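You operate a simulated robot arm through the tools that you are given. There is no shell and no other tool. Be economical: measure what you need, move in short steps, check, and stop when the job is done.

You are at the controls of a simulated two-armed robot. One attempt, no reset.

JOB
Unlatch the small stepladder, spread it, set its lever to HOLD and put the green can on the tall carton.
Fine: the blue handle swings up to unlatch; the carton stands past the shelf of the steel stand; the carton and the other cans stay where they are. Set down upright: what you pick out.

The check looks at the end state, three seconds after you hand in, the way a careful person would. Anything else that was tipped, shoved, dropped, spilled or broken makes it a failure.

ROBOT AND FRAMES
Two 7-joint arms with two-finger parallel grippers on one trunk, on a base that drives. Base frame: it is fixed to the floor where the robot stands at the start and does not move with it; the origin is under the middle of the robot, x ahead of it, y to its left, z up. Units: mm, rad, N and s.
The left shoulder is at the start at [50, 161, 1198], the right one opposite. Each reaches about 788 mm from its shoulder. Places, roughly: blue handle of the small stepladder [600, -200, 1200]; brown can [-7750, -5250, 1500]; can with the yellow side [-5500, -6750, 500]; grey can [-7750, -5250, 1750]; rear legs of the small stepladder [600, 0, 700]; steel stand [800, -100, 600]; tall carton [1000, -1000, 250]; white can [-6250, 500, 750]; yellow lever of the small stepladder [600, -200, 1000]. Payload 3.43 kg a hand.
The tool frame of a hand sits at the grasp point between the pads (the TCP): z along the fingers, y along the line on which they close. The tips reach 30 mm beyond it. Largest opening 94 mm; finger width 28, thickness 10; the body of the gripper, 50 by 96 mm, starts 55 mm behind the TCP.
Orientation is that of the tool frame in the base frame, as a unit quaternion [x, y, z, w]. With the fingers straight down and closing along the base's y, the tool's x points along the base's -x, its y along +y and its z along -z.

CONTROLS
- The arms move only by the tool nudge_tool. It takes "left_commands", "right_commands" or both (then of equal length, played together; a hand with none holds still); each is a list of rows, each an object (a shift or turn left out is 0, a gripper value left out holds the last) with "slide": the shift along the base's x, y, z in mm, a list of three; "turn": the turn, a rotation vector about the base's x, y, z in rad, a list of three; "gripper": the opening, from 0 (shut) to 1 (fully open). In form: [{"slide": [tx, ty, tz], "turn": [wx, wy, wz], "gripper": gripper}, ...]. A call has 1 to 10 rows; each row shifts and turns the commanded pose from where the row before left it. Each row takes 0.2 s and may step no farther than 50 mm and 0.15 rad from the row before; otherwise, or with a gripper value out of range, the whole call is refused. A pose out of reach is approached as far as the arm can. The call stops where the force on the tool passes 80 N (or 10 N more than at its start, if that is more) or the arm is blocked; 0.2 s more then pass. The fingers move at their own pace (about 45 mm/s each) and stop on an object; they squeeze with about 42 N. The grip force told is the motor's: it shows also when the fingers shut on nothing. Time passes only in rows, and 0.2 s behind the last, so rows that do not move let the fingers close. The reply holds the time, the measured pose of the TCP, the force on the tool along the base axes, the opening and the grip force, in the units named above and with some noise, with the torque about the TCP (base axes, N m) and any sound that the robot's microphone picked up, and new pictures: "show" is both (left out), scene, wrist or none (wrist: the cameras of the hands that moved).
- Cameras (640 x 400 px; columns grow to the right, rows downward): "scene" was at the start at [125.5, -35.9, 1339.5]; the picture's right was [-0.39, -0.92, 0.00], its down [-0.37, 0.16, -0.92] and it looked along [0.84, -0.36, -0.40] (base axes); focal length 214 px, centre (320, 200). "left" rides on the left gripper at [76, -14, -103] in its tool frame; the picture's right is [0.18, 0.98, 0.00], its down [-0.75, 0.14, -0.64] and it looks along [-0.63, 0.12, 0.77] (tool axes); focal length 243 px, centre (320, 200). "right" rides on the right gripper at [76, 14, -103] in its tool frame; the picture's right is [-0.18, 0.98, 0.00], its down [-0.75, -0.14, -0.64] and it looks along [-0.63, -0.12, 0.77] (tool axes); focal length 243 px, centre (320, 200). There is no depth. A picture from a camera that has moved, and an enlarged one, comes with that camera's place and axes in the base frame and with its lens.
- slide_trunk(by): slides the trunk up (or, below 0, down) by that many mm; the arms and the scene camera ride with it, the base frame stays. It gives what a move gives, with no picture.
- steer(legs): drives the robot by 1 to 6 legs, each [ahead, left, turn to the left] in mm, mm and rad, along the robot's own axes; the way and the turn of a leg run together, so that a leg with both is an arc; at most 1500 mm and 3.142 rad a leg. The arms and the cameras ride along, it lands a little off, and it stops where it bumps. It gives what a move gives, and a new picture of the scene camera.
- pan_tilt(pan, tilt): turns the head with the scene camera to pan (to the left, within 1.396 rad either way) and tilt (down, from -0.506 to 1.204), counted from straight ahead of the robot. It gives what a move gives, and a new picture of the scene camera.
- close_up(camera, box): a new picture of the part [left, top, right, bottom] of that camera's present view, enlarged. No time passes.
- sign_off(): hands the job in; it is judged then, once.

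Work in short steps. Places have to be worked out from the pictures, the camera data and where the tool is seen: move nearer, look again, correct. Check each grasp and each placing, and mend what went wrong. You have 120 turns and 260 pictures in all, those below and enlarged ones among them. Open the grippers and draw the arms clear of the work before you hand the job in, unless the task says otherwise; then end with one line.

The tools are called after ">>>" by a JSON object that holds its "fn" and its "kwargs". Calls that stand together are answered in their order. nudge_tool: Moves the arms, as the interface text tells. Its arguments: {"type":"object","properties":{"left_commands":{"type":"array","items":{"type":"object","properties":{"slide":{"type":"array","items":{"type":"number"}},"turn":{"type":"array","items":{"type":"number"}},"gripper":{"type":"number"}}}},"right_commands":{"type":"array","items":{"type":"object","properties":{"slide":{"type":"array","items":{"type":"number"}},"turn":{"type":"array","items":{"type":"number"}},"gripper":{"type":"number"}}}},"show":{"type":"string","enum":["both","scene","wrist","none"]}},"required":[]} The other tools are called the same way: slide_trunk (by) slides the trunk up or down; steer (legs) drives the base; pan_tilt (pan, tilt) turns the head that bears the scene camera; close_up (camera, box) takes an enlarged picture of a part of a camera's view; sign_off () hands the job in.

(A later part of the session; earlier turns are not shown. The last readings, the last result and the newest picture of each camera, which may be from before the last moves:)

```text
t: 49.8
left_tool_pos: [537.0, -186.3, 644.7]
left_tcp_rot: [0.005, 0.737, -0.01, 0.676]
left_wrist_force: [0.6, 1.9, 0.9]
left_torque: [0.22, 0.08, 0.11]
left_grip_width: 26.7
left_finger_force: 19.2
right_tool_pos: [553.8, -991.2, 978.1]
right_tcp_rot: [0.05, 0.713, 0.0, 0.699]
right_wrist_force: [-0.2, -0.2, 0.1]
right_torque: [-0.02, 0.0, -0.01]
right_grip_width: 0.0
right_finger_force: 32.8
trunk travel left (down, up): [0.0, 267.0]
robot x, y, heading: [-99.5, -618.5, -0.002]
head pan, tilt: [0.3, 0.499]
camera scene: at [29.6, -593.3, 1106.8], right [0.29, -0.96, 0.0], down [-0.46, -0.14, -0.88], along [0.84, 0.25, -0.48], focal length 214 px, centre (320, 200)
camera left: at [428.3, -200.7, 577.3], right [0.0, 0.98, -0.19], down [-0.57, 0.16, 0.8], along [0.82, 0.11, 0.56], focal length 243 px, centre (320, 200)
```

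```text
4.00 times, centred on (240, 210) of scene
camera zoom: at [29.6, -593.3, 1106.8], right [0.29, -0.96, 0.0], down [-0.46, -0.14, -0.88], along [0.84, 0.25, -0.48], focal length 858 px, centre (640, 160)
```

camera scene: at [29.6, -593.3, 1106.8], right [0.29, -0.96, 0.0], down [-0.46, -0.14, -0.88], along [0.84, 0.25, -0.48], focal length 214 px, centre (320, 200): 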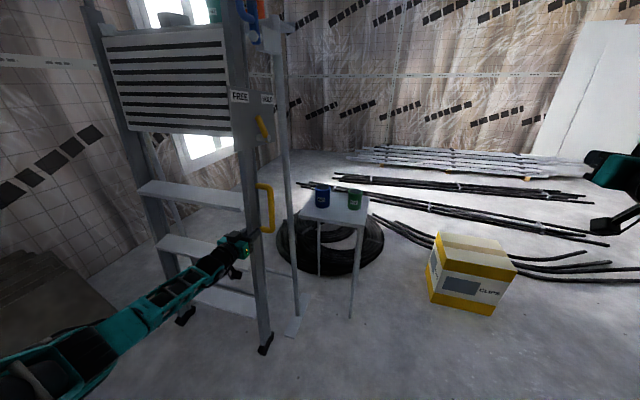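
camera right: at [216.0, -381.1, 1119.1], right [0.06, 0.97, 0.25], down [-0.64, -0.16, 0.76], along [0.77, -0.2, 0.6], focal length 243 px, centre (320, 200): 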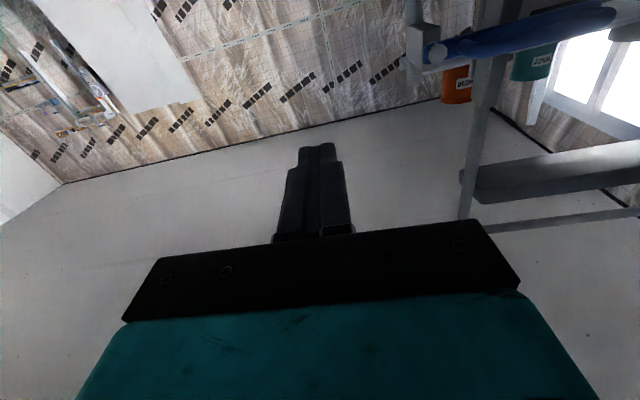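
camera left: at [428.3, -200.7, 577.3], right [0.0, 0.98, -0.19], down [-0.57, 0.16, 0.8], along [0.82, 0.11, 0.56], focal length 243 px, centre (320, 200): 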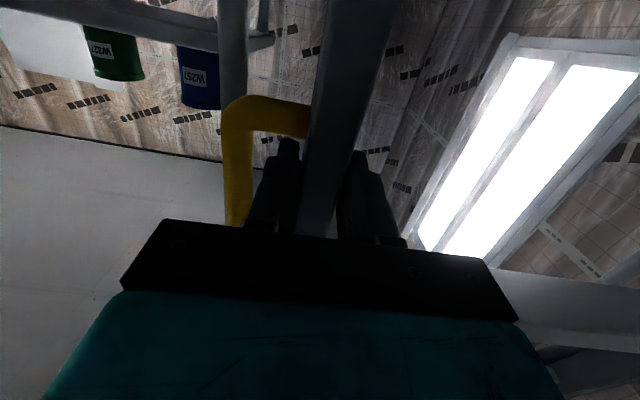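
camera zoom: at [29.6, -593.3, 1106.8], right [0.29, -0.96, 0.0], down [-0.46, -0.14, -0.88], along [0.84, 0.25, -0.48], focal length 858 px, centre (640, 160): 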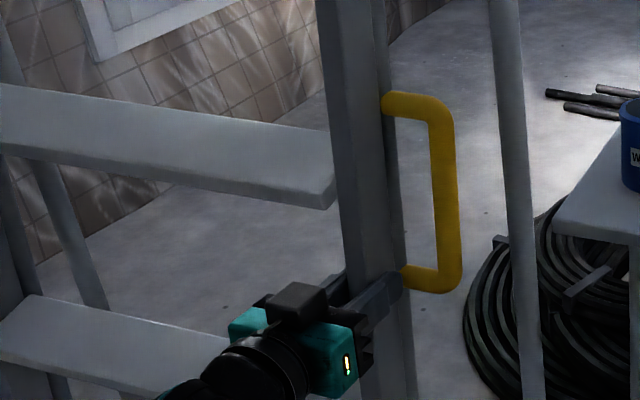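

The stile is gripped (27 mm wide). I pull gently toward me and watch the force and motion.

>>> {"fn": "nudge_tool", "kwargs": {"left_commands": [{"slide": [-6, 0, 0]}, {"slide": [-6, 0, 0]}, {"slide": [-6, 0, 0]}], "show": "scene"}}

>>> {"fn": "close_up", "kwargs": {"camera": "scene", "box": [160, 160, 320, 260]}}

```text
t: 50.6
left_tool_pos: [517.9, -187.5, 646.3]
left_tcp_rot: [0.005, 0.736, -0.01, 0.677]
left_wrist_force: [3.1, -0.1, 1.7]
left_torque: [0.79, -0.51, -0.08]
left_grip_width: 26.3
left_finger_force: 44.8
right_tool_pos: [554.7, -991.0, 979.0]
right_tcp_rot: [0.052, 0.713, -0.001, 0.699]
right_wrist_force: [0.5, -0.3, 0.5]
right_torque: [0.02, 0.01, -0.01]
right_grip_width: 0.1
right_finger_force: 33.6
trunk travel left (down, up): [0.0, 267.0]
robot x, y, heading: [-96.4, -616.4, -0.009]
head pan, tilt: [0.3, 0.499]
camera scene: at [29.5, -593.5, 1106.8], right [0.29, -0.96, 0.0], down [-0.46, -0.14, -0.88], along [0.84, 0.25, -0.48], focal length 214 px, centre (320, 200)
```

scene: 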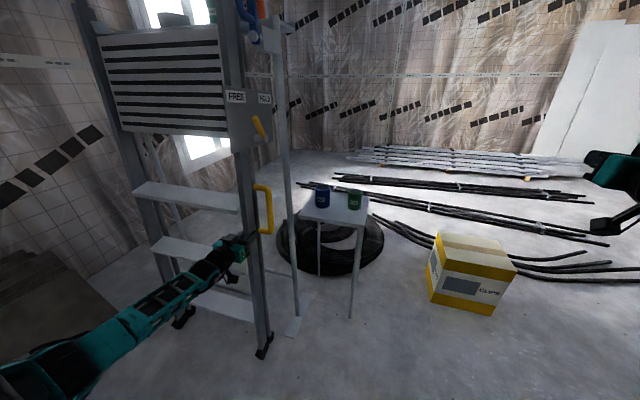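

```text
4.00 times, centred on (240, 210) of scene
camera zoom: at [29.5, -593.5, 1106.8], right [0.29, -0.96, 0.0], down [-0.46, -0.14, -0.88], along [0.84, 0.25, -0.48], focal length 858 px, centre (640, 160)
```

zoom: 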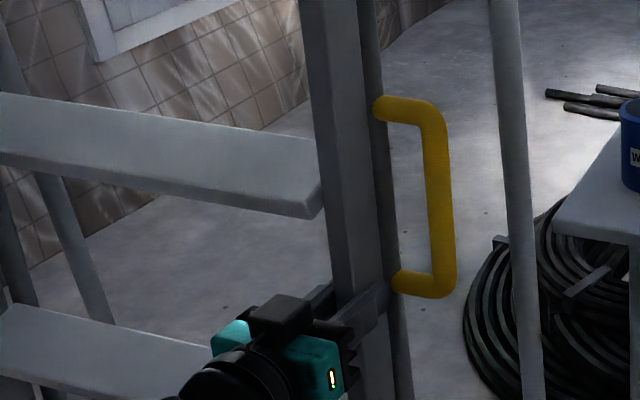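

The ladder moves easily, but both stile and rear leg seem to have shifted. I look at the top and the feet to see what motion this is.

>>> {"fn": "close_up", "kwargs": {"camera": "scene", "box": [190, 0, 320, 81]}}

>>> {"fn": "close_up", "kwargs": {"camera": "scene", "box": [140, 270, 320, 382]}}

>>> {"fn": "pan_tilt", "kwargs": {"pan": 0.35, "tilt": 0.0}}

```text
4.92 times, centred on (255, 40) of scene
camera zoom: at [29.5, -593.5, 1106.8], right [0.29, -0.96, 0.0], down [-0.46, -0.14, -0.88], along [0.84, 0.25, -0.48], focal length 1056 px, centre (640, 985)
```

zoom: 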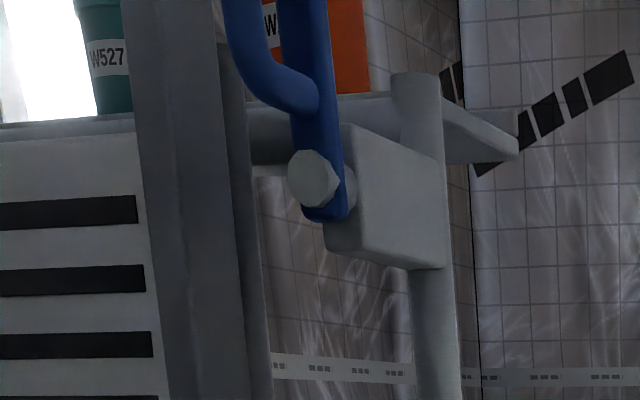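

```text
3.56 times, centred on (230, 326) of scene
camera zoom: at [29.5, -593.5, 1106.8], right [0.29, -0.96, 0.0], down [-0.46, -0.14, -0.88], along [0.84, 0.25, -0.48], focal length 763 px, centre (640, -248)
```

zoom: 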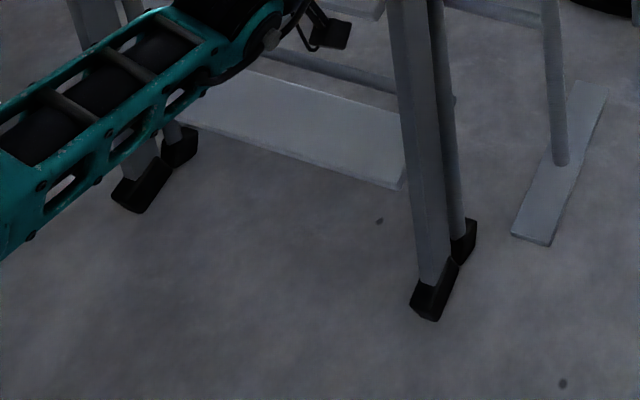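

```text
t: 51.5
left_tool_pos: [518.8, -186.8, 646.5]
left_tcp_rot: [0.004, 0.735, -0.01, 0.678]
left_wrist_force: [4.0, -0.8, 3.2]
left_torque: [0.75, -0.58, 0.01]
left_grip_width: 26.3
left_finger_force: 45.5
right_tool_pos: [554.2, -990.0, 978.6]
right_tcp_rot: [0.053, 0.713, -0.001, 0.699]
right_wrist_force: [-0.2, -1.0, -0.2]
right_torque: [0.0, 0.01, -0.03]
right_grip_width: 0.2
right_finger_force: 33.7
trunk travel left (down, up): [0.0, 267.0]
robot x, y, heading: [-97.7, -618.9, -0.007]
head pan, tilt: [0.351, 0.0]
camera scene: at [27.1, -589.7, 1152.9], right [0.33, -0.94, 0.0], down [0.0, 0.0, -1.0], along [0.94, 0.33, 0.0], focal length 214 px, centre (320, 200)
```

scene: 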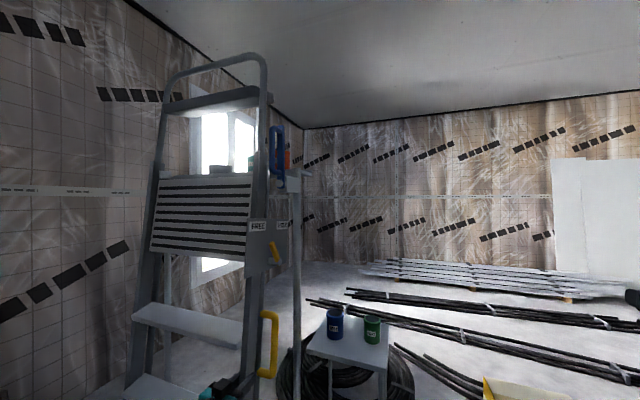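

The front frame slides forward easily while the rear feet stay, so pulling does spread it. I pull another 60 mm in small steps and check for yaw or tipping.

>>> {"fn": "pan_tilt", "kwargs": {"pan": 0.5, "tilt": 0.3}}

>>> {"fn": "nudge_tool", "kwargs": {"left_commands": [{"slide": [-10, 0, 0]}, {"slide": [-10, 0, 0]}, {"slide": [-10, 0, 0]}, {"slide": [-10, 0, 0]}, {"slide": [-10, 0, 0]}, {"slide": [-10, 0, 0]}], "show": "scene"}}

```text
t: 52.3
left_tool_pos: [518.8, -186.2, 646.9]
left_tcp_rot: [0.004, 0.736, -0.01, 0.677]
left_wrist_force: [4.5, -1.4, 4.0]
left_torque: [0.69, -0.25, 0.06]
left_grip_width: 26.3
left_finger_force: 45.3
right_tool_pos: [554.5, -991.9, 978.2]
right_tcp_rot: [0.051, 0.713, 0.0, 0.699]
right_wrist_force: [0.5, -0.1, 0.0]
right_torque: [-0.01, 0.0, -0.01]
right_grip_width: 0.1
right_finger_force: 33.0
trunk travel left (down, up): [0.0, 267.0]
robot x, y, heading: [-96.3, -619.5, -0.008]
head pan, tilt: [0.499, 0.3]
camera scene: at [24.6, -576.0, 1125.3], right [0.47, -0.88, 0.0], down [-0.26, -0.14, -0.96], along [0.84, 0.45, -0.29], focal length 214 px, centre (320, 200)
```

scene: 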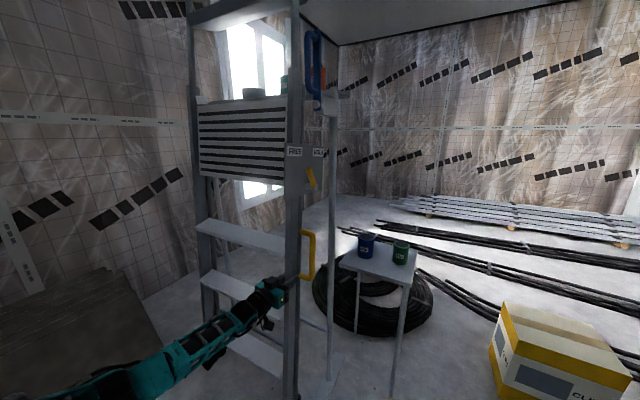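

```text
t: 53.7
left_tool_pos: [458.5, -187.6, 646.7]
left_tcp_rot: [0.005, 0.737, -0.009, 0.676]
left_wrist_force: [1.3, -4.5, 6.5]
left_torque: [1.05, -1.43, 0.02]
left_grip_width: 26.8
left_finger_force: 44.7
right_tool_pos: [553.7, -991.1, 977.5]
right_tcp_rot: [0.052, 0.713, -0.001, 0.7]
right_wrist_force: [0.0, 0.7, -0.4]
right_torque: [0.0, 0.03, 0.01]
right_grip_width: 0.1
right_finger_force: 32.5
trunk travel left (down, up): [0.0, 267.0]
robot x, y, heading: [-99.4, -623.1, -0.003]
head pan, tilt: [0.499, 0.3]
camera scene: at [24.1, -576.4, 1125.3], right [0.47, -0.88, 0.0], down [-0.26, -0.14, -0.96], along [0.84, 0.45, -0.29], focal length 214 px, centre (320, 200)
```

scene: 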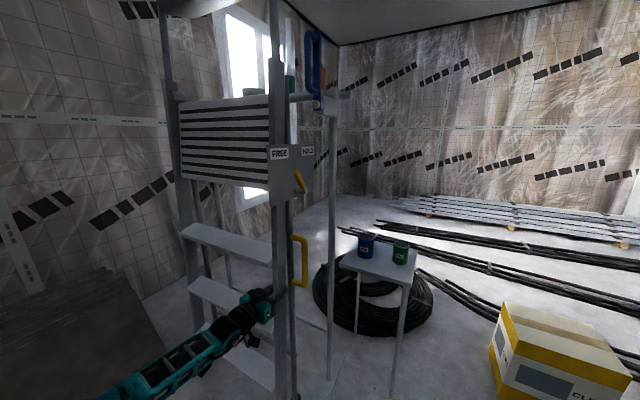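

>>> {"fn": "pan_tilt", "kwargs": {"pan": 0.5, "tilt": 0.75}}

>>> {"fn": "close_up", "kwargs": {"camera": "scene", "box": [160, 150, 400, 300]}}

```text
t: 54.6
left_tool_pos: [458.2, -186.5, 644.5]
left_tcp_rot: [0.005, 0.738, -0.011, 0.674]
left_wrist_force: [0.2, -8.6, -4.3]
left_torque: [0.92, -0.99, -0.05]
left_grip_width: 26.5
left_finger_force: 45.4
right_tool_pos: [554.8, -992.7, 977.4]
right_tcp_rot: [0.053, 0.713, -0.001, 0.699]
right_wrist_force: [0.0, 0.3, 0.4]
right_torque: [0.0, 0.0, -0.02]
right_grip_width: 0.1
right_finger_force: 32.9
trunk travel left (down, up): [0.0, 267.0]
robot x, y, heading: [-94.5, -618.8, -0.011]
head pan, tilt: [0.499, 0.75]
camera scene: at [15.7, -580.7, 1084.7], right [0.47, -0.88, 0.0], down [-0.6, -0.32, -0.73], along [0.65, 0.34, -0.68], focal length 214 px, centre (320, 200)
```

scene: 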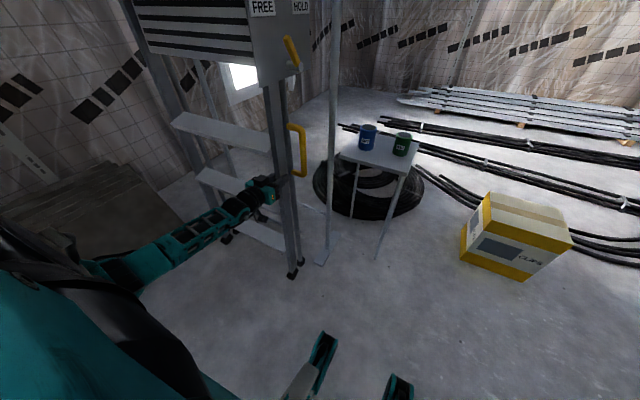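

```text
2.67 times, centred on (280, 225) of scene
camera zoom: at [15.7, -580.7, 1084.7], right [0.47, -0.88, 0.0], down [-0.6, -0.32, -0.73], along [0.65, 0.34, -0.68], focal length 572 px, centre (427, 133)
```

zoom: 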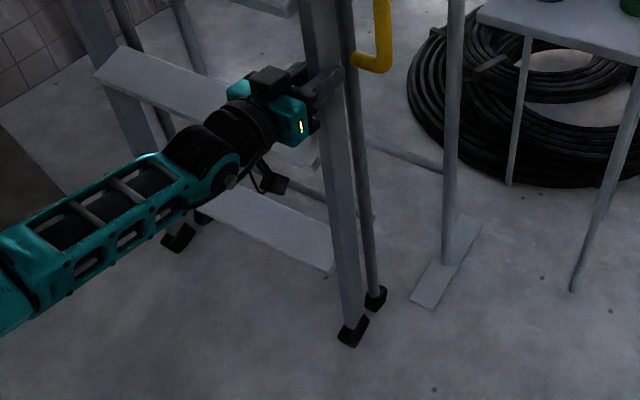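

The feet have not moved (front x≈460, rear x≈545): pulling at mid height only tips the ladder upright. I push it back to lean on the stand, then will pull the front stile low down so its foot slides out.

>>> {"fn": "nudge_tool", "kwargs": {"left_commands": [{"slide": [13, 0, 0]}, {"slide": [13, 0, 0]}, {"slide": [13, 0, 0]}, {"slide": [13, 0, 0]}, {"slide": [13, 0, 0]}, {"slide": [8, 0, 0]}], "show": "scene"}}

```text
t: 56.0
left_tool_pos: [532.6, -186.8, 644.9]
left_tcp_rot: [0.004, 0.737, -0.01, 0.676]
left_wrist_force: [4.1, -15.5, -10.1]
left_torque: [0.92, 0.97, 0.26]
left_grip_width: 26.3
left_finger_force: 45.2
right_tool_pos: [556.4, -992.2, 977.8]
right_tcp_rot: [0.053, 0.714, -0.001, 0.699]
right_wrist_force: [-0.2, 0.3, -0.6]
right_torque: [-0.01, 0.01, 0.0]
right_grip_width: 0.0
right_finger_force: 33.0
trunk travel left (down, up): [0.0, 267.0]
robot x, y, heading: [-97.8, -619.9, -0.012]
head pan, tilt: [0.499, 0.75]
camera scene: at [16.7, -581.0, 1084.6], right [0.47, -0.88, 0.0], down [-0.6, -0.32, -0.73], along [0.64, 0.34, -0.68], focal length 214 px, centre (320, 200)
```

scene: 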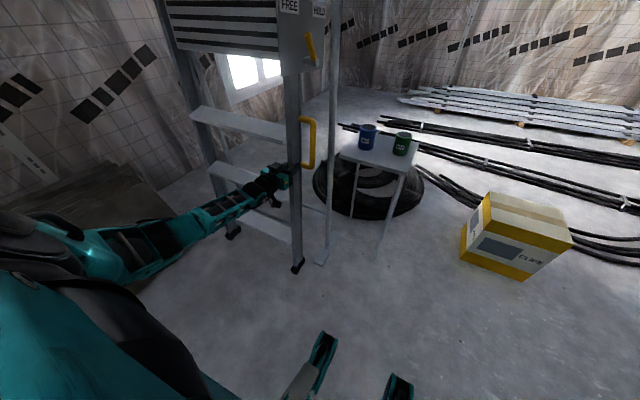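

>>> {"fn": "close_up", "kwargs": {"camera": "scene", "box": [160, 150, 400, 300]}}

>>> {"fn": "pan_tilt", "kwargs": {"pan": 0.5, "tilt": 0.1}}

>>> {"fn": "close_up", "kwargs": {"camera": "scene", "box": [180, 30, 400, 168]}}

```text
2.67 times, centred on (280, 225) of scene
camera zoom: at [16.7, -581.0, 1084.6], right [0.47, -0.88, 0.0], down [-0.6, -0.32, -0.73], along [0.64, 0.34, -0.68], focal length 572 px, centre (427, 133)
```

zoom: 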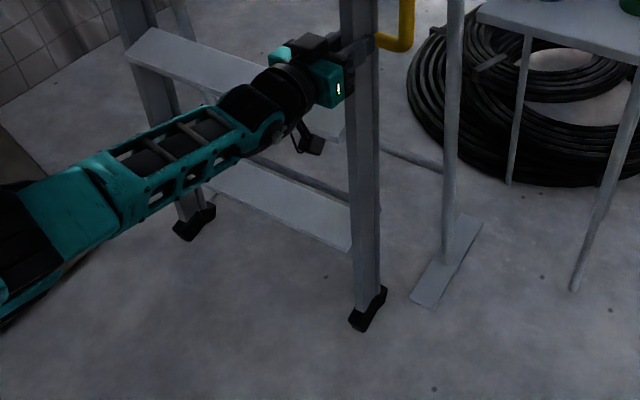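

```text
t: 57.0
left_tool_pos: [533.4, -187.2, 644.4]
left_tcp_rot: [0.004, 0.737, -0.01, 0.676]
left_wrist_force: [3.1, -17.2, -9.8]
left_torque: [0.55, 0.47, 0.17]
left_grip_width: 26.6
left_finger_force: 45.0
right_tool_pos: [555.1, -991.4, 978.2]
right_tcp_rot: [0.051, 0.713, 0.0, 0.699]
right_wrist_force: [-0.4, 0.6, -0.2]
right_torque: [-0.01, 0.0, 0.02]
right_grip_width: 0.0
right_finger_force: 32.9
trunk travel left (down, up): [0.0, 267.0]
robot x, y, heading: [-97.0, -611.5, -0.009]
head pan, tilt: [0.499, 0.099]
camera scene: at [24.6, -576.6, 1143.6], right [0.47, -0.88, 0.0], down [-0.09, -0.05, -0.99], along [0.88, 0.47, -0.1], focal length 214 px, centre (320, 200)
```

scene: 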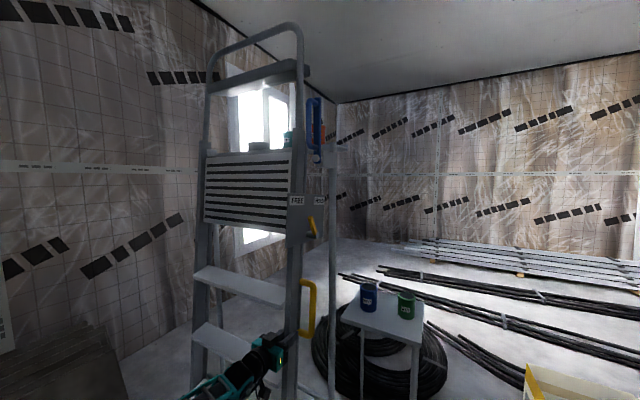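

```text
2.90 times, centred on (290, 99) of scene
camera zoom: at [24.6, -576.6, 1143.6], right [0.47, -0.88, 0.0], down [-0.09, -0.05, -0.99], along [0.88, 0.47, -0.1], focal length 622 px, centre (407, 493)
```

zoom: 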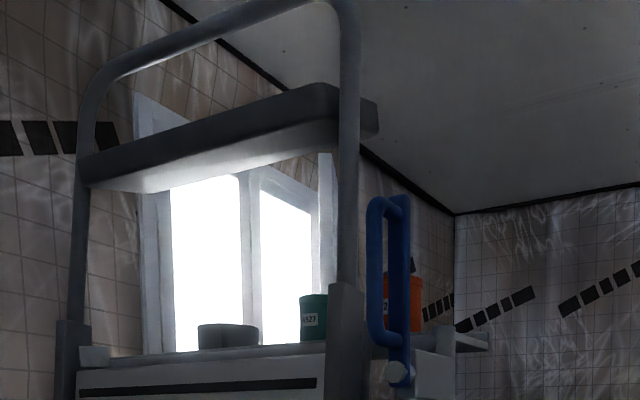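

Feet came back together; pulling did open it a little. I release, retreat and pitch the hand down to grip the stile low.

>>> {"fn": "nudge_tool", "kwargs": {"left_commands": [{"gripper": 1}, {"gripper": 1}, {"slide": [-40, 0, 0]}, {"slide": [-40, -10, 0]}, {"slide": [-30, -35, 0], "turn": [0, 0.12, 0]}, {"slide": [-25, -40, 0], "turn": [0, 0.12, 0]}, {"slide": [-25, -40, 0], "turn": [0, 0.12, 0]}, {"slide": [-25, -40, 0], "turn": [0, 0.12, 0]}, {"slide": [-25, -40, 0], "turn": [0, 0.12, 0]}, {"turn": [0, 0.12, 0]}], "show": "none"}}

>>> {"fn": "steer", "kwargs": {"legs": [[110, 180, 0.01]]}}

>>> {"fn": "pan_tilt", "kwargs": {"pan": 0.2, "tilt": 0.8}}

```text
t: 59.2
left_tool_pos: [332.4, -325.0, 639.5]
left_tcp_rot: [0.003, 0.904, -0.022, 0.426]
left_wrist_force: [0.1, -0.6, 0.5]
left_torque: [0.02, 0.01, -0.03]
left_grip_width: 93.9
left_finger_force: 0.1
left hand out of reach, approached as far as the arm can: row 8, 9
right_tool_pos: [555.1, -992.3, 978.7]
right_tcp_rot: [0.053, 0.713, -0.002, 0.699]
right_wrist_force: [0.6, 0.0, 0.1]
right_torque: [-0.03, 0.02, 0.0]
right_grip_width: 0.1
right_finger_force: 32.2
trunk travel left (down, up): [0.0, 267.0]
robot x, y, heading: [-94.3, -621.2, -0.012]
head pan, tilt: [0.499, 0.099]
```

```text
t: 61.5
left_tool_pos: [441.2, -138.5, 636.7]
left_tcp_rot: [-0.002, 0.905, -0.019, 0.426]
left_wrist_force: [0.1, 0.6, 0.1]
left_torque: [-0.02, 0.0, 0.02]
left_grip_width: 93.9
left_finger_force: 0.1
right_tool_pos: [669.0, -802.6, 979.2]
right_tcp_rot: [0.046, 0.713, 0.004, 0.699]
right_wrist_force: [0.8, -0.2, -0.6]
right_torque: [-0.04, -0.02, 0.01]
right_grip_width: 0.1
right_finger_force: 33.3
trunk travel left (down, up): [0.0, 267.0]
robot x, y, heading: [15.5, -437.6, -0.0]
head pan, tilt: [0.499, 0.099]
camera scene: at [134.2, -394.4, 1143.9], right [0.48, -0.88, 0.0], down [-0.09, -0.05, -1.0], along [0.87, 0.48, -0.1], focal length 214 px, centre (320, 200)
```

scene: 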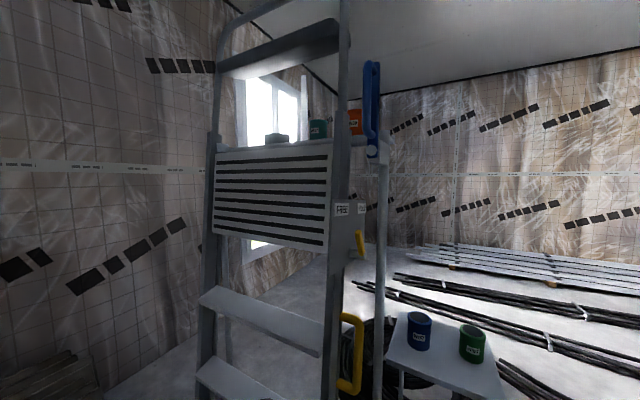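

```text
t: 62.5
left_tool_pos: [440.7, -139.1, 638.0]
left_tcp_rot: [-0.002, 0.905, -0.019, 0.426]
left_wrist_force: [0.3, 1.0, -0.2]
left_torque: [0.0, -0.01, 0.01]
left_grip_width: 94.2
left_finger_force: 0.2
right_tool_pos: [671.1, -802.8, 978.8]
right_tcp_rot: [0.046, 0.713, 0.004, 0.699]
right_wrist_force: [0.2, 1.1, -0.2]
right_torque: [0.02, -0.01, 0.01]
right_grip_width: 0.1
right_finger_force: 33.1
trunk travel left (down, up): [0.0, 267.0]
robot x, y, heading: [13.1, -442.9, 0.006]
head pan, tilt: [0.201, 0.799]
camera scene: at [132.5, -422.3, 1080.9], right [0.2, -0.98, 0.0], down [-0.7, -0.15, -0.7], along [0.68, 0.14, -0.72], focal length 214 px, centre (320, 200)
```

scene: 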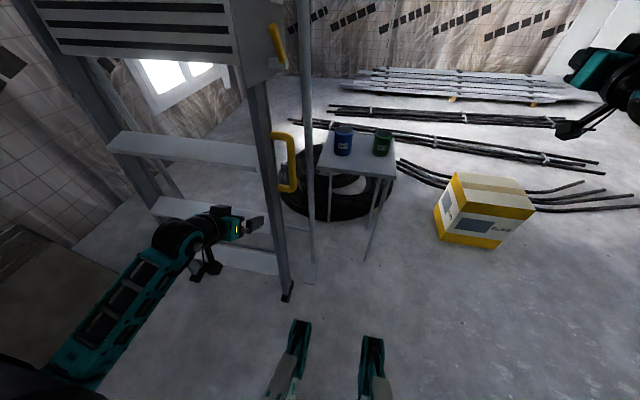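

I lower the hand in front of the stile to z≈355, between treads.

>>> {"fn": "nudge_tool", "kwargs": {"left_commands": [{"slide": [-35, -10, -20]}, {"slide": [0, -8, -45]}, {"slide": [0, -8, -45]}, {"slide": [0, -8, -45]}, {"slide": [0, -8, -45]}, {"slide": [0, -6, -45]}, {"slide": [0, 0, -38]}], "show": "both"}}

>>> {"fn": "close_up", "kwargs": {"camera": "scene", "box": [140, 150, 340, 275]}}

```text
t: 64.1
left_tool_pos: [412.1, -147.9, 609.3]
left_tcp_rot: [-0.001, 0.905, -0.024, 0.426]
left_wrist_force: [0.1, -0.8, 0.3]
left_torque: [-0.01, 0.01, -0.01]
left_grip_width: 94.2
left_finger_force: 0.0
left hand out of reach, approached as far as the arm can: row 1, 2, 3, 4, 5, 6, 7
right_tool_pos: [670.2, -802.2, 978.8]
right_tcp_rot: [0.047, 0.713, 0.003, 0.699]
right_wrist_force: [0.4, -0.2, -0.9]
right_torque: [0.03, 0.04, 0.0]
right_grip_width: 0.0
right_finger_force: 33.2
trunk travel left (down, up): [0.0, 267.0]
robot x, y, heading: [14.1, -436.0, 0.005]
head pan, tilt: [0.201, 0.799]
camera scene: at [132.5, -422.4, 1080.8], right [0.2, -0.98, 0.0], down [-0.7, -0.15, -0.7], along [0.68, 0.14, -0.72], focal length 214 px, centre (320, 200)
camera left: at [285.6, -160.5, 616.9], right [-0.1, 0.98, -0.18], down [-0.01, 0.18, 0.98], along [0.99, 0.1, -0.01], focal length 243 px, centre (320, 200)
```

scene: 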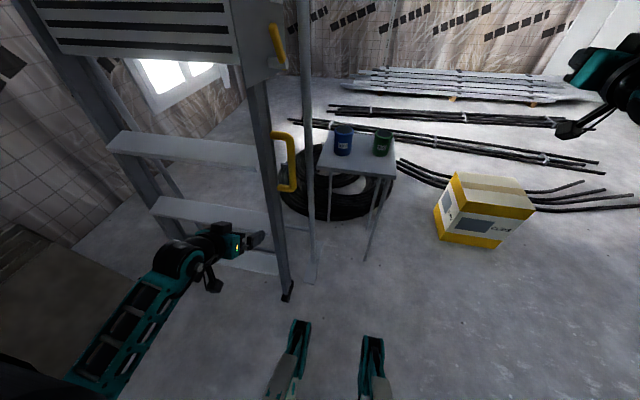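
left: 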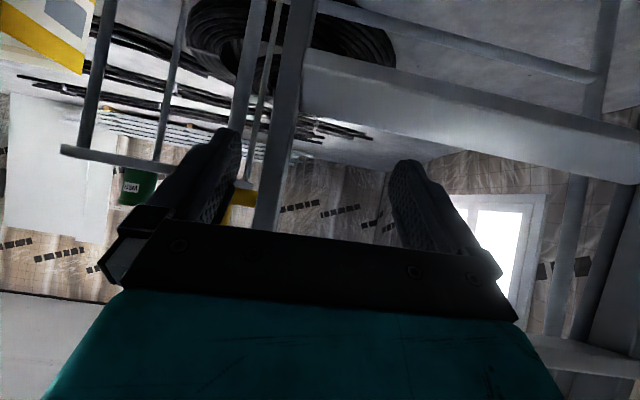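

```text
3.20 times, centred on (240, 212) of scene
camera zoom: at [132.5, -422.4, 1080.8], right [0.2, -0.98, 0.0], down [-0.7, -0.15, -0.7], along [0.68, 0.14, -0.72], focal length 686 px, centre (576, 160)
```

zoom: 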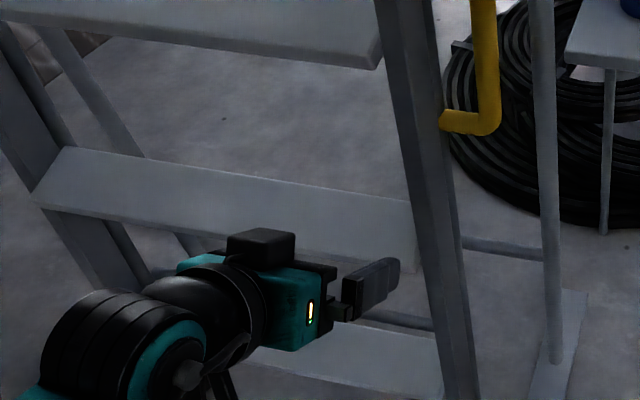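

The arm cannot go lower like this. New plan: left hand holds the front stile at mid height and the right hand, fingers down, grips the loop, and I spread the two apart. I bring the right hand to fingers-down first.

>>> {"fn": "nudge_tool", "kwargs": {"right_commands": [{"slide": [-20, 10, 0], "turn": [0, 0.15, 0]}, {"slide": [-20, 10, 0], "turn": [0, 0.15, 0]}, {"slide": [-20, 20, 0], "turn": [0, 0.15, 0]}, {"slide": [-20, 20, 0], "turn": [0, 0.15, 0]}, {"slide": [-20, 20, 0], "turn": [0, 0.15, 0]}, {"slide": [-20, 20, 0], "turn": [0, 0.15, 0]}, {"slide": [-20, 20, 0], "turn": [0, 0.15, 0]}, {"slide": [0, 20, 0], "turn": [0, 0.15, 0]}, {"slide": [0, 20, 0], "turn": [0, 0.15, 0]}, {"slide": [0, 20, 0], "turn": [0, 0.15, 0], "gripper": 1}], "show": "none"}}

>>> {"fn": "nudge_tool", "kwargs": {"right_commands": [{"turn": [0, 0, 0.15]}, {"turn": [0, 0, 0.15]}, {"turn": [0, 0, 0.15]}, {"turn": [0, 0, 0.15]}, {"turn": [0, 0, 0.15]}, {"turn": [0, 0, 0.15]}, {"turn": [0, 0, 0.15]}, {"turn": [0, 0, 0.15]}, {"turn": [0, 0, 0.15]}, {"turn": [0, 0, 0.15]}], "show": "both"}}

```text
t: 66.3
left_tool_pos: [413.3, -147.1, 609.0]
left_tcp_rot: [0.0, 0.905, -0.024, 0.425]
left_wrist_force: [-0.4, -0.6, 0.6]
left_torque: [-0.01, 0.0, -0.01]
left_grip_width: 94.1
left_finger_force: 0.1
right_tool_pos: [545.1, -657.6, 985.5]
right_tcp_rot: [0.039, 0.999, -0.026, 0.027]
right_wrist_force: [0.3, 0.0, 0.2]
right_torque: [0.01, 0.0, -0.03]
right_grip_width: 32.3
right_finger_force: 0.0
right hand out of reach, approached as far as the arm can: row 5, 6, 7
trunk travel left (down, up): [0.0, 267.0]
robot x, y, heading: [15.2, -439.9, 0.002]
head pan, tilt: [0.201, 0.799]
```

```text
t: 68.5
left_tool_pos: [413.9, -147.8, 610.6]
left_tcp_rot: [0.0, 0.905, -0.024, 0.425]
left_wrist_force: [-0.3, -0.9, -0.3]
left_torque: [0.02, -0.02, -0.01]
left_grip_width: 94.0
left_finger_force: 0.0
right_tool_pos: [543.5, -658.7, 986.3]
right_tcp_rot: [-0.652, 0.757, -0.002, 0.043]
right_wrist_force: [0.5, 0.3, -1.2]
right_torque: [-0.01, 0.07, -0.01]
right_grip_width: 94.2
right_finger_force: 0.1
trunk travel left (down, up): [0.0, 267.0]
robot x, y, heading: [13.3, -436.0, 0.004]
head pan, tilt: [0.201, 0.799]
camera scene: at [132.6, -422.4, 1080.8], right [0.2, -0.98, 0.0], down [-0.7, -0.15, -0.7], along [0.68, 0.14, -0.72], focal length 214 px, centre (320, 200)
camera right: at [511.0, -738.2, 1082.8], right [-0.94, 0.33, -0.05], down [0.21, 0.69, 0.7], along [0.26, 0.65, -0.72], focal length 243 px, centre (320, 200)
```

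scene: 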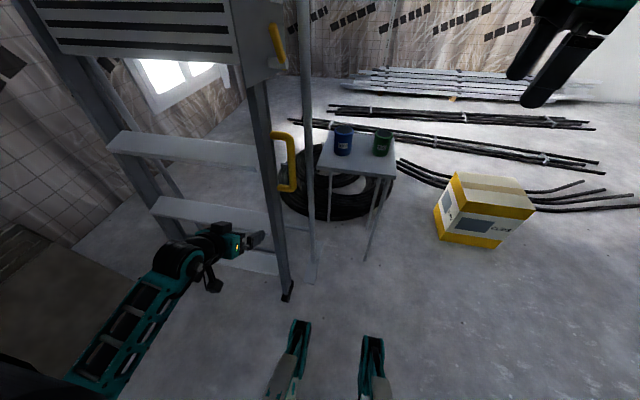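
right: 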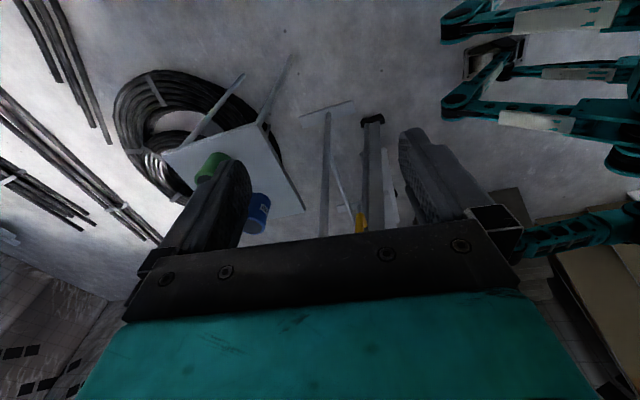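

The right hand is now fingers-down, closing fore-aft. I move it toward the loop, staying high and right of it, and look.

>>> {"fn": "nudge_tool", "kwargs": {"right_commands": [{"slide": [5, 45, 0]}, {"slide": [5, 45, 0]}, {"slide": [5, 45, 0]}, {"slide": [5, 45, 0]}, {"slide": [5, 45, -10]}, {"slide": [5, 45, -15]}, {"slide": [5, 35, -15]}], "show": "both"}}

>>> {"fn": "close_up", "kwargs": {"camera": "right", "box": [200, 60, 440, 240]}}

```text
t: 70.1
left_tool_pos: [413.7, -147.7, 609.9]
left_tcp_rot: [0.0, 0.905, -0.024, 0.425]
left_wrist_force: [-0.1, 0.6, -0.2]
left_torque: [-0.01, -0.01, 0.0]
left_grip_width: 94.3
left_finger_force: 0.0
right_tool_pos: [596.9, -421.0, 963.3]
right_tcp_rot: [-0.653, 0.757, -0.004, 0.038]
right_wrist_force: [0.4, 0.5, 0.9]
right_torque: [-0.02, 0.02, -0.05]
right_grip_width: 93.8
right_finger_force: 0.1
right hand out of reach, approached as far as the arm can: row 1, 2, 3, 5, 6, 7
trunk travel left (down, up): [0.0, 267.0]
robot x, y, heading: [16.4, -440.0, 0.003]
head pan, tilt: [0.201, 0.799]
camera scene: at [132.4, -422.3, 1080.9], right [0.2, -0.98, 0.0], down [-0.7, -0.15, -0.7], along [0.68, 0.14, -0.72], focal length 214 px, centre (320, 200)
camera right: at [563.6, -500.0, 1061.5], right [-0.94, 0.33, -0.05], down [0.21, 0.7, 0.69], along [0.26, 0.64, -0.72], focal length 243 px, centre (320, 200)
```

scene: 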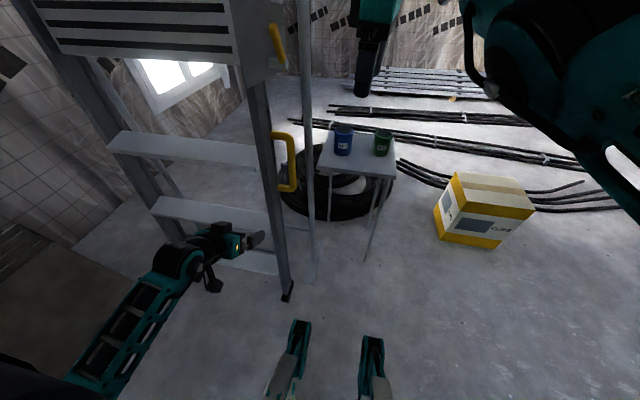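
right: 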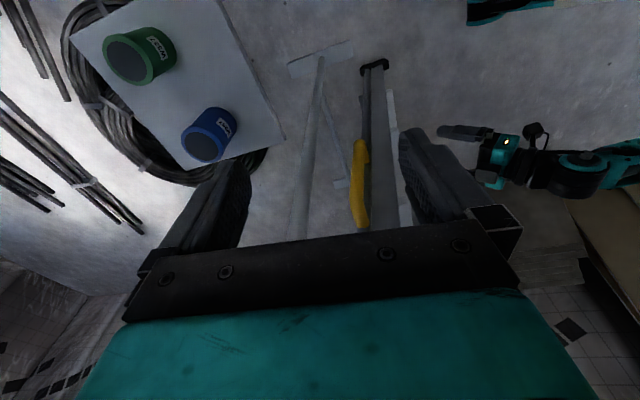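

```text
2.22 times, centred on (320, 150) of right
camera zoom: at [563.6, -500.0, 1061.5], right [-0.94, 0.33, -0.05], down [0.21, 0.7, 0.69], along [0.26, 0.64, -0.72], focal length 539 px, centre (320, 311)
```

zoom: 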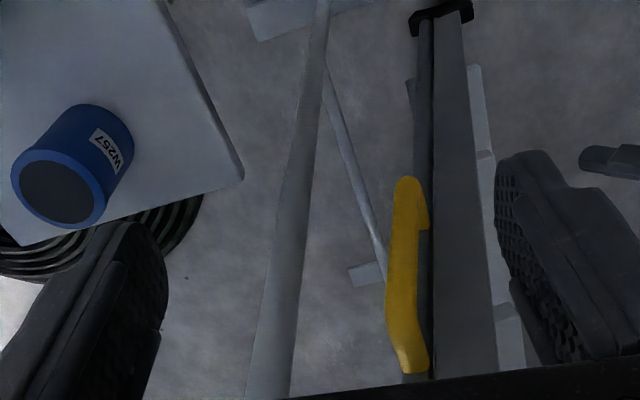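

The right arm runs into its inward limit here. I'll center the robot so the left hand can take the left stile (y≈+245) and the right hand the loop; first I retract both hands.

>>> {"fn": "nudge_tool", "kwargs": {"right_commands": [{"slide": [-25, -40, 0]}, {"slide": [-25, -40, 0]}, {"slide": [-25, -40, 0]}, {"slide": [-25, -40, 0]}, {"slide": [-25, -40, 0]}, {"slide": [-25, -30, 0]}, {"slide": [-25, -20, 0]}], "left_commands": [{"slide": [-10, 0, 10], "turn": [0, -0.12, 0]}, {"slide": [-10, 0, 10], "turn": [0, -0.12, 0]}, {"slide": [-10, 0, 10], "turn": [0, -0.12, 0]}, {"slide": [-10, 0, 10], "turn": [0, -0.12, 0]}, {"slide": [-10, 0, 0], "turn": [0, -0.12, 0]}, {"slide": [-10, 0, 0], "turn": [0, -0.12, 0]}, {}], "show": "none"}}

>>> {"fn": "steer", "kwargs": {"legs": [[-60, 0, 0], [0, 390, 0]]}}

>>> {"fn": "pan_tilt", "kwargs": {"pan": 0.0, "tilt": 0.7}}

```text
t: 71.7
left_tool_pos: [354.4, -103.9, 660.6]
left_tcp_rot: [0.005, 0.696, -0.022, 0.717]
left_wrist_force: [-0.3, 0.1, -1.0]
left_torque: [-0.01, -0.03, 0.0]
left_grip_width: 94.2
left_finger_force: 0.0
left hand out of reach, approached as far as the arm can: row 1, 2, 3, 4, 5, 6
right_tool_pos: [618.4, -603.4, 1030.5]
right_tcp_rot: [-0.654, 0.756, -0.005, 0.038]
right_wrist_force: [0.0, 0.3, 0.7]
right_torque: [-0.02, -0.01, -0.02]
right_grip_width: 93.9
right_finger_force: 0.1
right hand out of reach, approached as far as the arm can: row 1, 2, 3, 4, 5, 6, 7
trunk travel left (down, up): [0.0, 267.0]
robot x, y, heading: [14.3, -441.2, 0.0]
head pan, tilt: [0.201, 0.799]
```

```text
t: 75.7
left_tool_pos: [290.3, 236.9, 664.1]
left_tcp_rot: [0.01, 0.693, -0.025, 0.72]
left_wrist_force: [-0.5, -0.1, 0.1]
left_torque: [-0.01, -0.01, 0.02]
left_grip_width: 94.1
left_finger_force: 0.1
right_tool_pos: [544.8, -287.1, 1040.2]
right_tcp_rot: [-0.634, 0.772, -0.004, 0.044]
right_wrist_force: [-0.1, -0.3, -0.3]
right_torque: [-0.02, 0.0, -0.02]
right_grip_width: 94.2
right_finger_force: 0.2
trunk travel left (down, up): [0.0, 267.0]
robot x, y, heading: [-49.6, -93.4, -0.009]
head pan, tilt: [0.201, 0.799]
stopped in leg 2: the robot was blocked; the commanded pose is now the measured one
camera scene: at [61.9, -79.2, 1081.8], right [0.19, -0.98, 0.0], down [-0.7, -0.14, -0.7], along [0.69, 0.13, -0.71], focal length 214 px, centre (320, 200)
```

scene: 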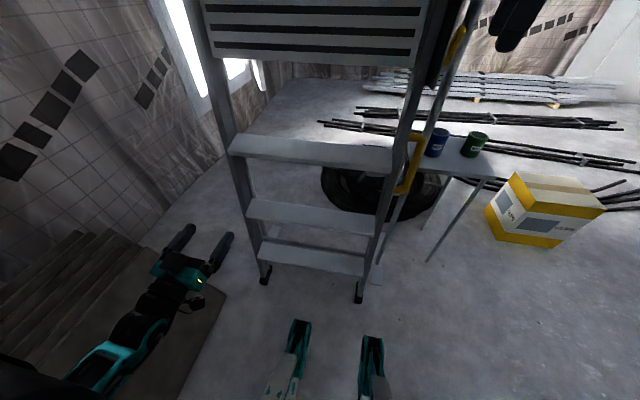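

```text
t: 76.4
left_tool_pos: [290.0, 237.9, 665.9]
left_tcp_rot: [0.009, 0.693, -0.023, 0.72]
left_wrist_force: [0.2, 0.4, 0.1]
left_torque: [-0.01, 0.01, -0.01]
left_grip_width: 93.9
left_finger_force: 0.0
right_tool_pos: [545.5, -287.9, 1041.5]
right_tcp_rot: [-0.634, 0.772, -0.005, 0.046]
right_wrist_force: [0.7, -0.2, 0.0]
right_torque: [-0.02, 0.02, 0.03]
right_grip_width: 94.1
right_finger_force: 0.1
trunk travel left (down, up): [0.0, 267.0]
robot x, y, heading: [-47.6, -92.5, -0.011]
head pan, tilt: [0.0, 0.7]
camera scene: at [67.4, -96.2, 1090.4], right [-0.01, -1.0, 0.0], down [-0.64, 0.01, -0.77], along [0.77, 0.0, -0.64], focal length 214 px, centre (320, 200)
```

scene: 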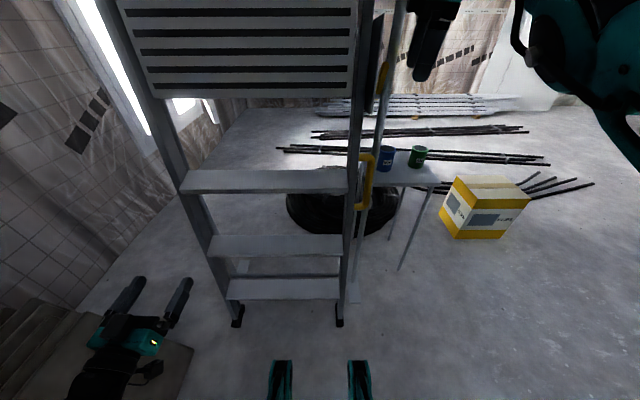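

The drive was blocked, likely the right wrist against the stand's latch block. I look up to see what it touches.

>>> {"fn": "pan_tilt", "kwargs": {"pan": -0.35, "tilt": 0.05}}

>>> {"fn": "close_up", "kwargs": {"camera": "right", "box": [0, 0, 639, 399]}}

```text
t: 77.5
left_tool_pos: [289.6, 238.5, 664.8]
left_tcp_rot: [0.009, 0.693, -0.023, 0.72]
left_wrist_force: [0.5, -0.3, 0.0]
left_torque: [0.01, 0.03, 0.01]
left_grip_width: 94.2
left_finger_force: 0.0
right_tool_pos: [545.2, -285.9, 1043.4]
right_tcp_rot: [-0.635, 0.771, -0.006, 0.047]
right_wrist_force: [0.2, 0.2, 0.5]
right_torque: [0.0, 0.02, -0.02]
right_grip_width: 94.1
right_finger_force: 0.1
trunk travel left (down, up): [0.0, 267.0]
robot x, y, heading: [-47.3, -96.6, -0.009]
head pan, tilt: [-0.351, 0.051]
camera scene: at [67.4, -127.7, 1149.4], right [-0.35, -0.94, -0.01], down [-0.04, 0.02, -1.0], along [0.94, -0.35, -0.04], focal length 214 px, centre (320, 200)
```

scene: 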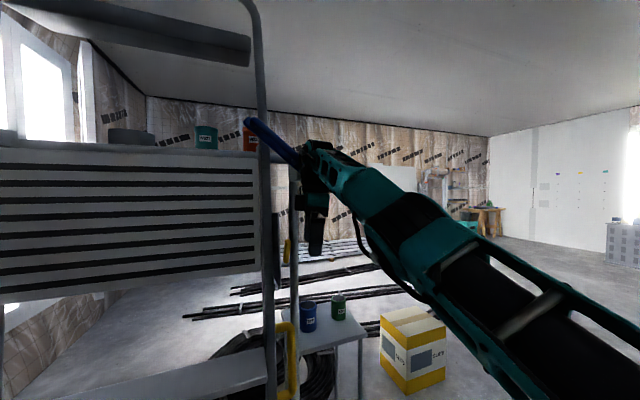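

```text
1.00 times, centred on (320, 200) of right (not enlarged: the box is as wide or as high as the picture)
camera zoom: at [508.6, -364.8, 1138.4], right [-0.93, 0.37, -0.05], down [0.23, 0.68, 0.7], along [0.3, 0.63, -0.71], focal length 243 px, centre (320, 200)
```

zoom: 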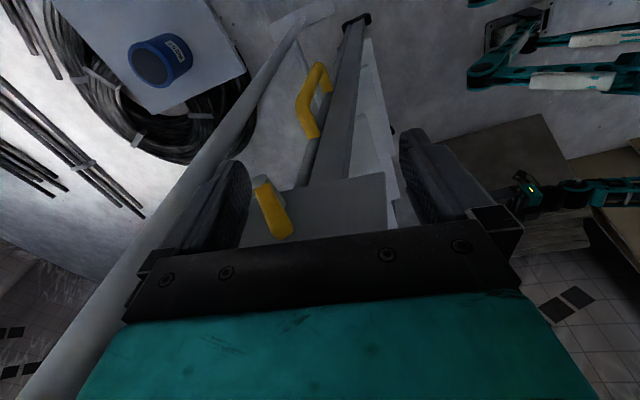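

The right wrist nudged the blue handle partly down (I'll re-raise it later); cans look fine. I drive straight back right, to the spot where the left arm worked, slightly closer, for a lower grip on the right stile.

>>> {"fn": "steer", "kwargs": {"legs": [[0, -525, 0.01], [120, 0, 0]]}}

>>> {"fn": "pan_tilt", "kwargs": {"pan": 0.45, "tilt": 0.25}}

```text
t: 83.4
left_tool_pos: [411.7, -286.7, 660.5]
left_tcp_rot: [0.007, 0.696, -0.025, 0.718]
left_wrist_force: [-0.2, -0.1, -0.6]
left_torque: [0.0, 0.01, 0.0]
left_grip_width: 94.2
left_finger_force: 0.1
right_tool_pos: [673.5, -806.8, 1034.6]
right_tcp_rot: [-0.637, 0.769, -0.003, 0.04]
right_wrist_force: [0.1, 0.5, -0.3]
right_torque: [0.0, -0.02, 0.0]
right_grip_width: 93.8
right_finger_force: 0.1
trunk travel left (down, up): [0.0, 267.0]
robot x, y, heading: [69.0, -619.1, -0.003]
head pan, tilt: [-0.351, 0.051]
camera scene: at [195.4, -650.8, 1148.3], right [-0.35, -0.94, 0.0], down [-0.05, 0.02, -1.0], along [0.94, -0.35, -0.05], focal length 214 px, centre (320, 200)
```

scene: 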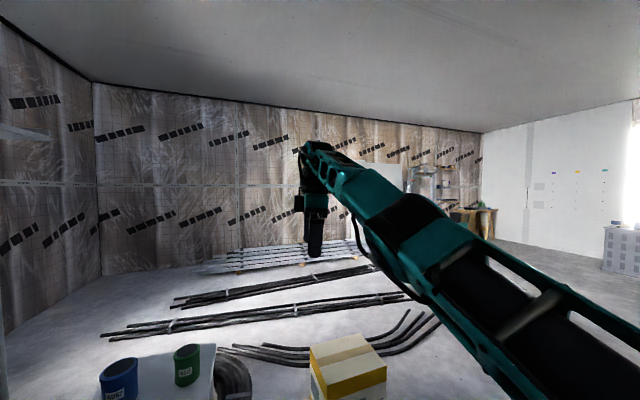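

```text
t: 84.6
left_tool_pos: [411.7, -286.9, 659.8]
left_tcp_rot: [0.006, 0.696, -0.024, 0.718]
left_wrist_force: [0.2, 0.2, 0.4]
left_torque: [0.01, -0.03, -0.02]
left_grip_width: 93.9
left_finger_force: 0.0
right_tool_pos: [672.4, -806.4, 1034.4]
right_tcp_rot: [-0.637, 0.77, -0.003, 0.04]
right_wrist_force: [0.2, -1.0, -0.3]
right_torque: [0.02, 0.05, 0.01]
right_grip_width: 94.0
right_finger_force: 0.0
trunk travel left (down, up): [0.0, 267.0]
robot x, y, heading: [68.1, -614.7, -0.002]
head pan, tilt: [0.45, 0.25]
camera scene: at [194.0, -578.8, 1129.9], right [0.43, -0.9, 0.0], down [-0.22, -0.11, -0.97], along [0.87, 0.42, -0.25], focal length 214 px, centre (320, 200)
```

scene: 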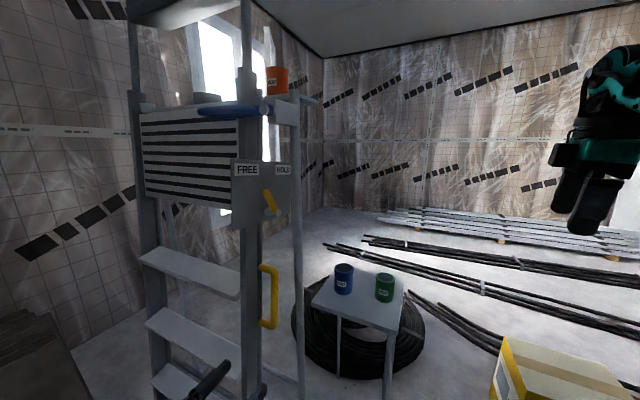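

The handle dropped back to latched after that bump. I lift it again: left fingers closed, up in front of the ladder to below the handle.

>>> {"fn": "nudge_tool", "kwargs": {"left_commands": [{"slide": [0, 14, 47], "gripper": 0}, {"slide": [0, 14, 47]}, {"slide": [0, 14, 47]}, {"slide": [0, 14, 47]}, {"slide": [0, 14, 47]}, {"slide": [0, 14, 47]}, {"slide": [0, 14, 47]}, {"slide": [0, 14, 47]}, {"slide": [0, 14, 47]}, {"slide": [0, 11, 47]}], "show": "none"}}

>>> {"fn": "nudge_tool", "kwargs": {"left_commands": [{"slide": [30, 0, 10]}, {"slide": [45, 0, 5]}, {"slide": [45, 0, 0]}], "show": "both"}}

>>> {"fn": "close_up", "kwargs": {"camera": "scene", "box": [130, 50, 330, 175]}}

```text
t: 86.8
left_tool_pos: [412.8, -148.8, 1134.6]
left_tcp_rot: [0.007, 0.696, -0.023, 0.718]
left_wrist_force: [-0.6, 0.7, -0.8]
left_torque: [0.0, 0.01, 0.0]
left_grip_width: 0.0
left_finger_force: 33.3
right_tool_pos: [673.4, -806.7, 1034.2]
right_tcp_rot: [-0.637, 0.77, -0.003, 0.04]
right_wrist_force: [-0.4, 0.1, -0.8]
right_torque: [-0.01, 0.0, -0.02]
right_grip_width: 93.8
right_finger_force: 0.1
trunk travel left (down, up): [0.0, 267.0]
robot x, y, heading: [70.4, -619.0, -0.006]
head pan, tilt: [0.45, 0.25]
```

```text
t: 87.6
left_tool_pos: [533.0, -150.4, 1146.8]
left_tcp_rot: [0.006, 0.696, -0.022, 0.717]
left_wrist_force: [0.4, -0.1, 0.5]
left_torque: [0.01, 0.01, -0.01]
left_grip_width: 0.2
left_finger_force: 33.5
right_tool_pos: [674.5, -807.5, 1035.5]
right_tcp_rot: [-0.637, 0.77, -0.004, 0.04]
right_wrist_force: [0.2, 0.0, -0.8]
right_torque: [-0.02, 0.03, 0.03]
right_grip_width: 93.9
right_finger_force: 0.0
trunk travel left (down, up): [0.0, 267.0]
robot x, y, heading: [66.7, -619.7, -0.006]
head pan, tilt: [0.45, 0.25]
camera scene: at [194.1, -578.9, 1129.9], right [0.43, -0.9, 0.0], down [-0.22, -0.11, -0.97], along [0.87, 0.42, -0.25], focal length 214 px, centre (320, 200)
camera left: at [432.5, -163.8, 1067.9], right [0.05, 0.98, -0.21], down [-0.66, 0.19, 0.73], along [0.75, 0.1, 0.65], focal length 243 px, centre (320, 200)
```

scene: 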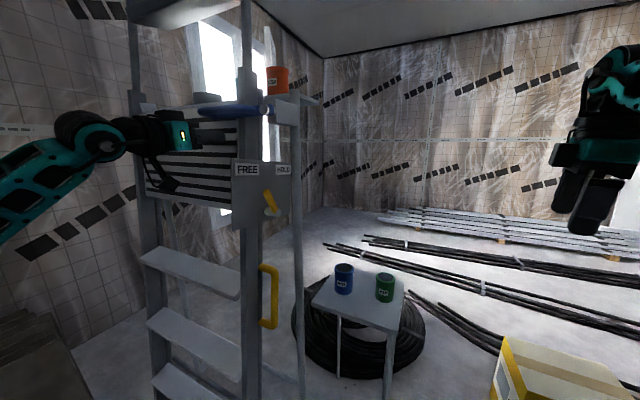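
left: 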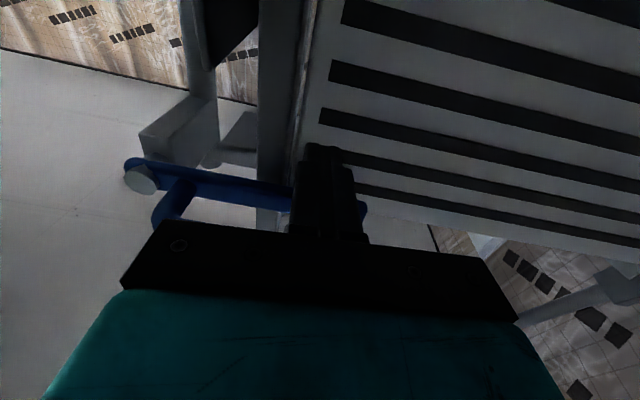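

```text
3.20 times, centred on (230, 112) of scene
camera zoom: at [194.1, -578.9, 1129.9], right [0.43, -0.9, 0.0], down [-0.22, -0.11, -0.97], along [0.87, 0.42, -0.25], focal length 686 px, centre (608, 480)
```

zoom: 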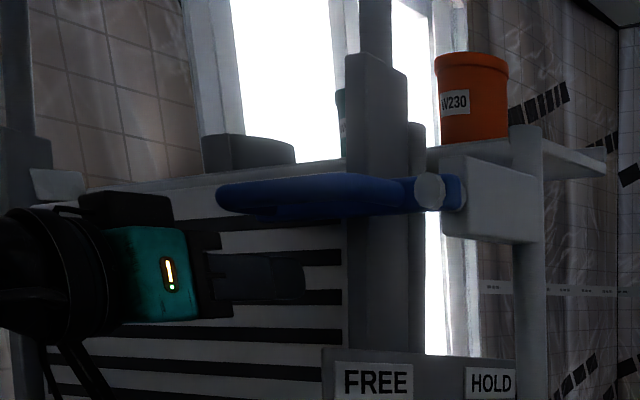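

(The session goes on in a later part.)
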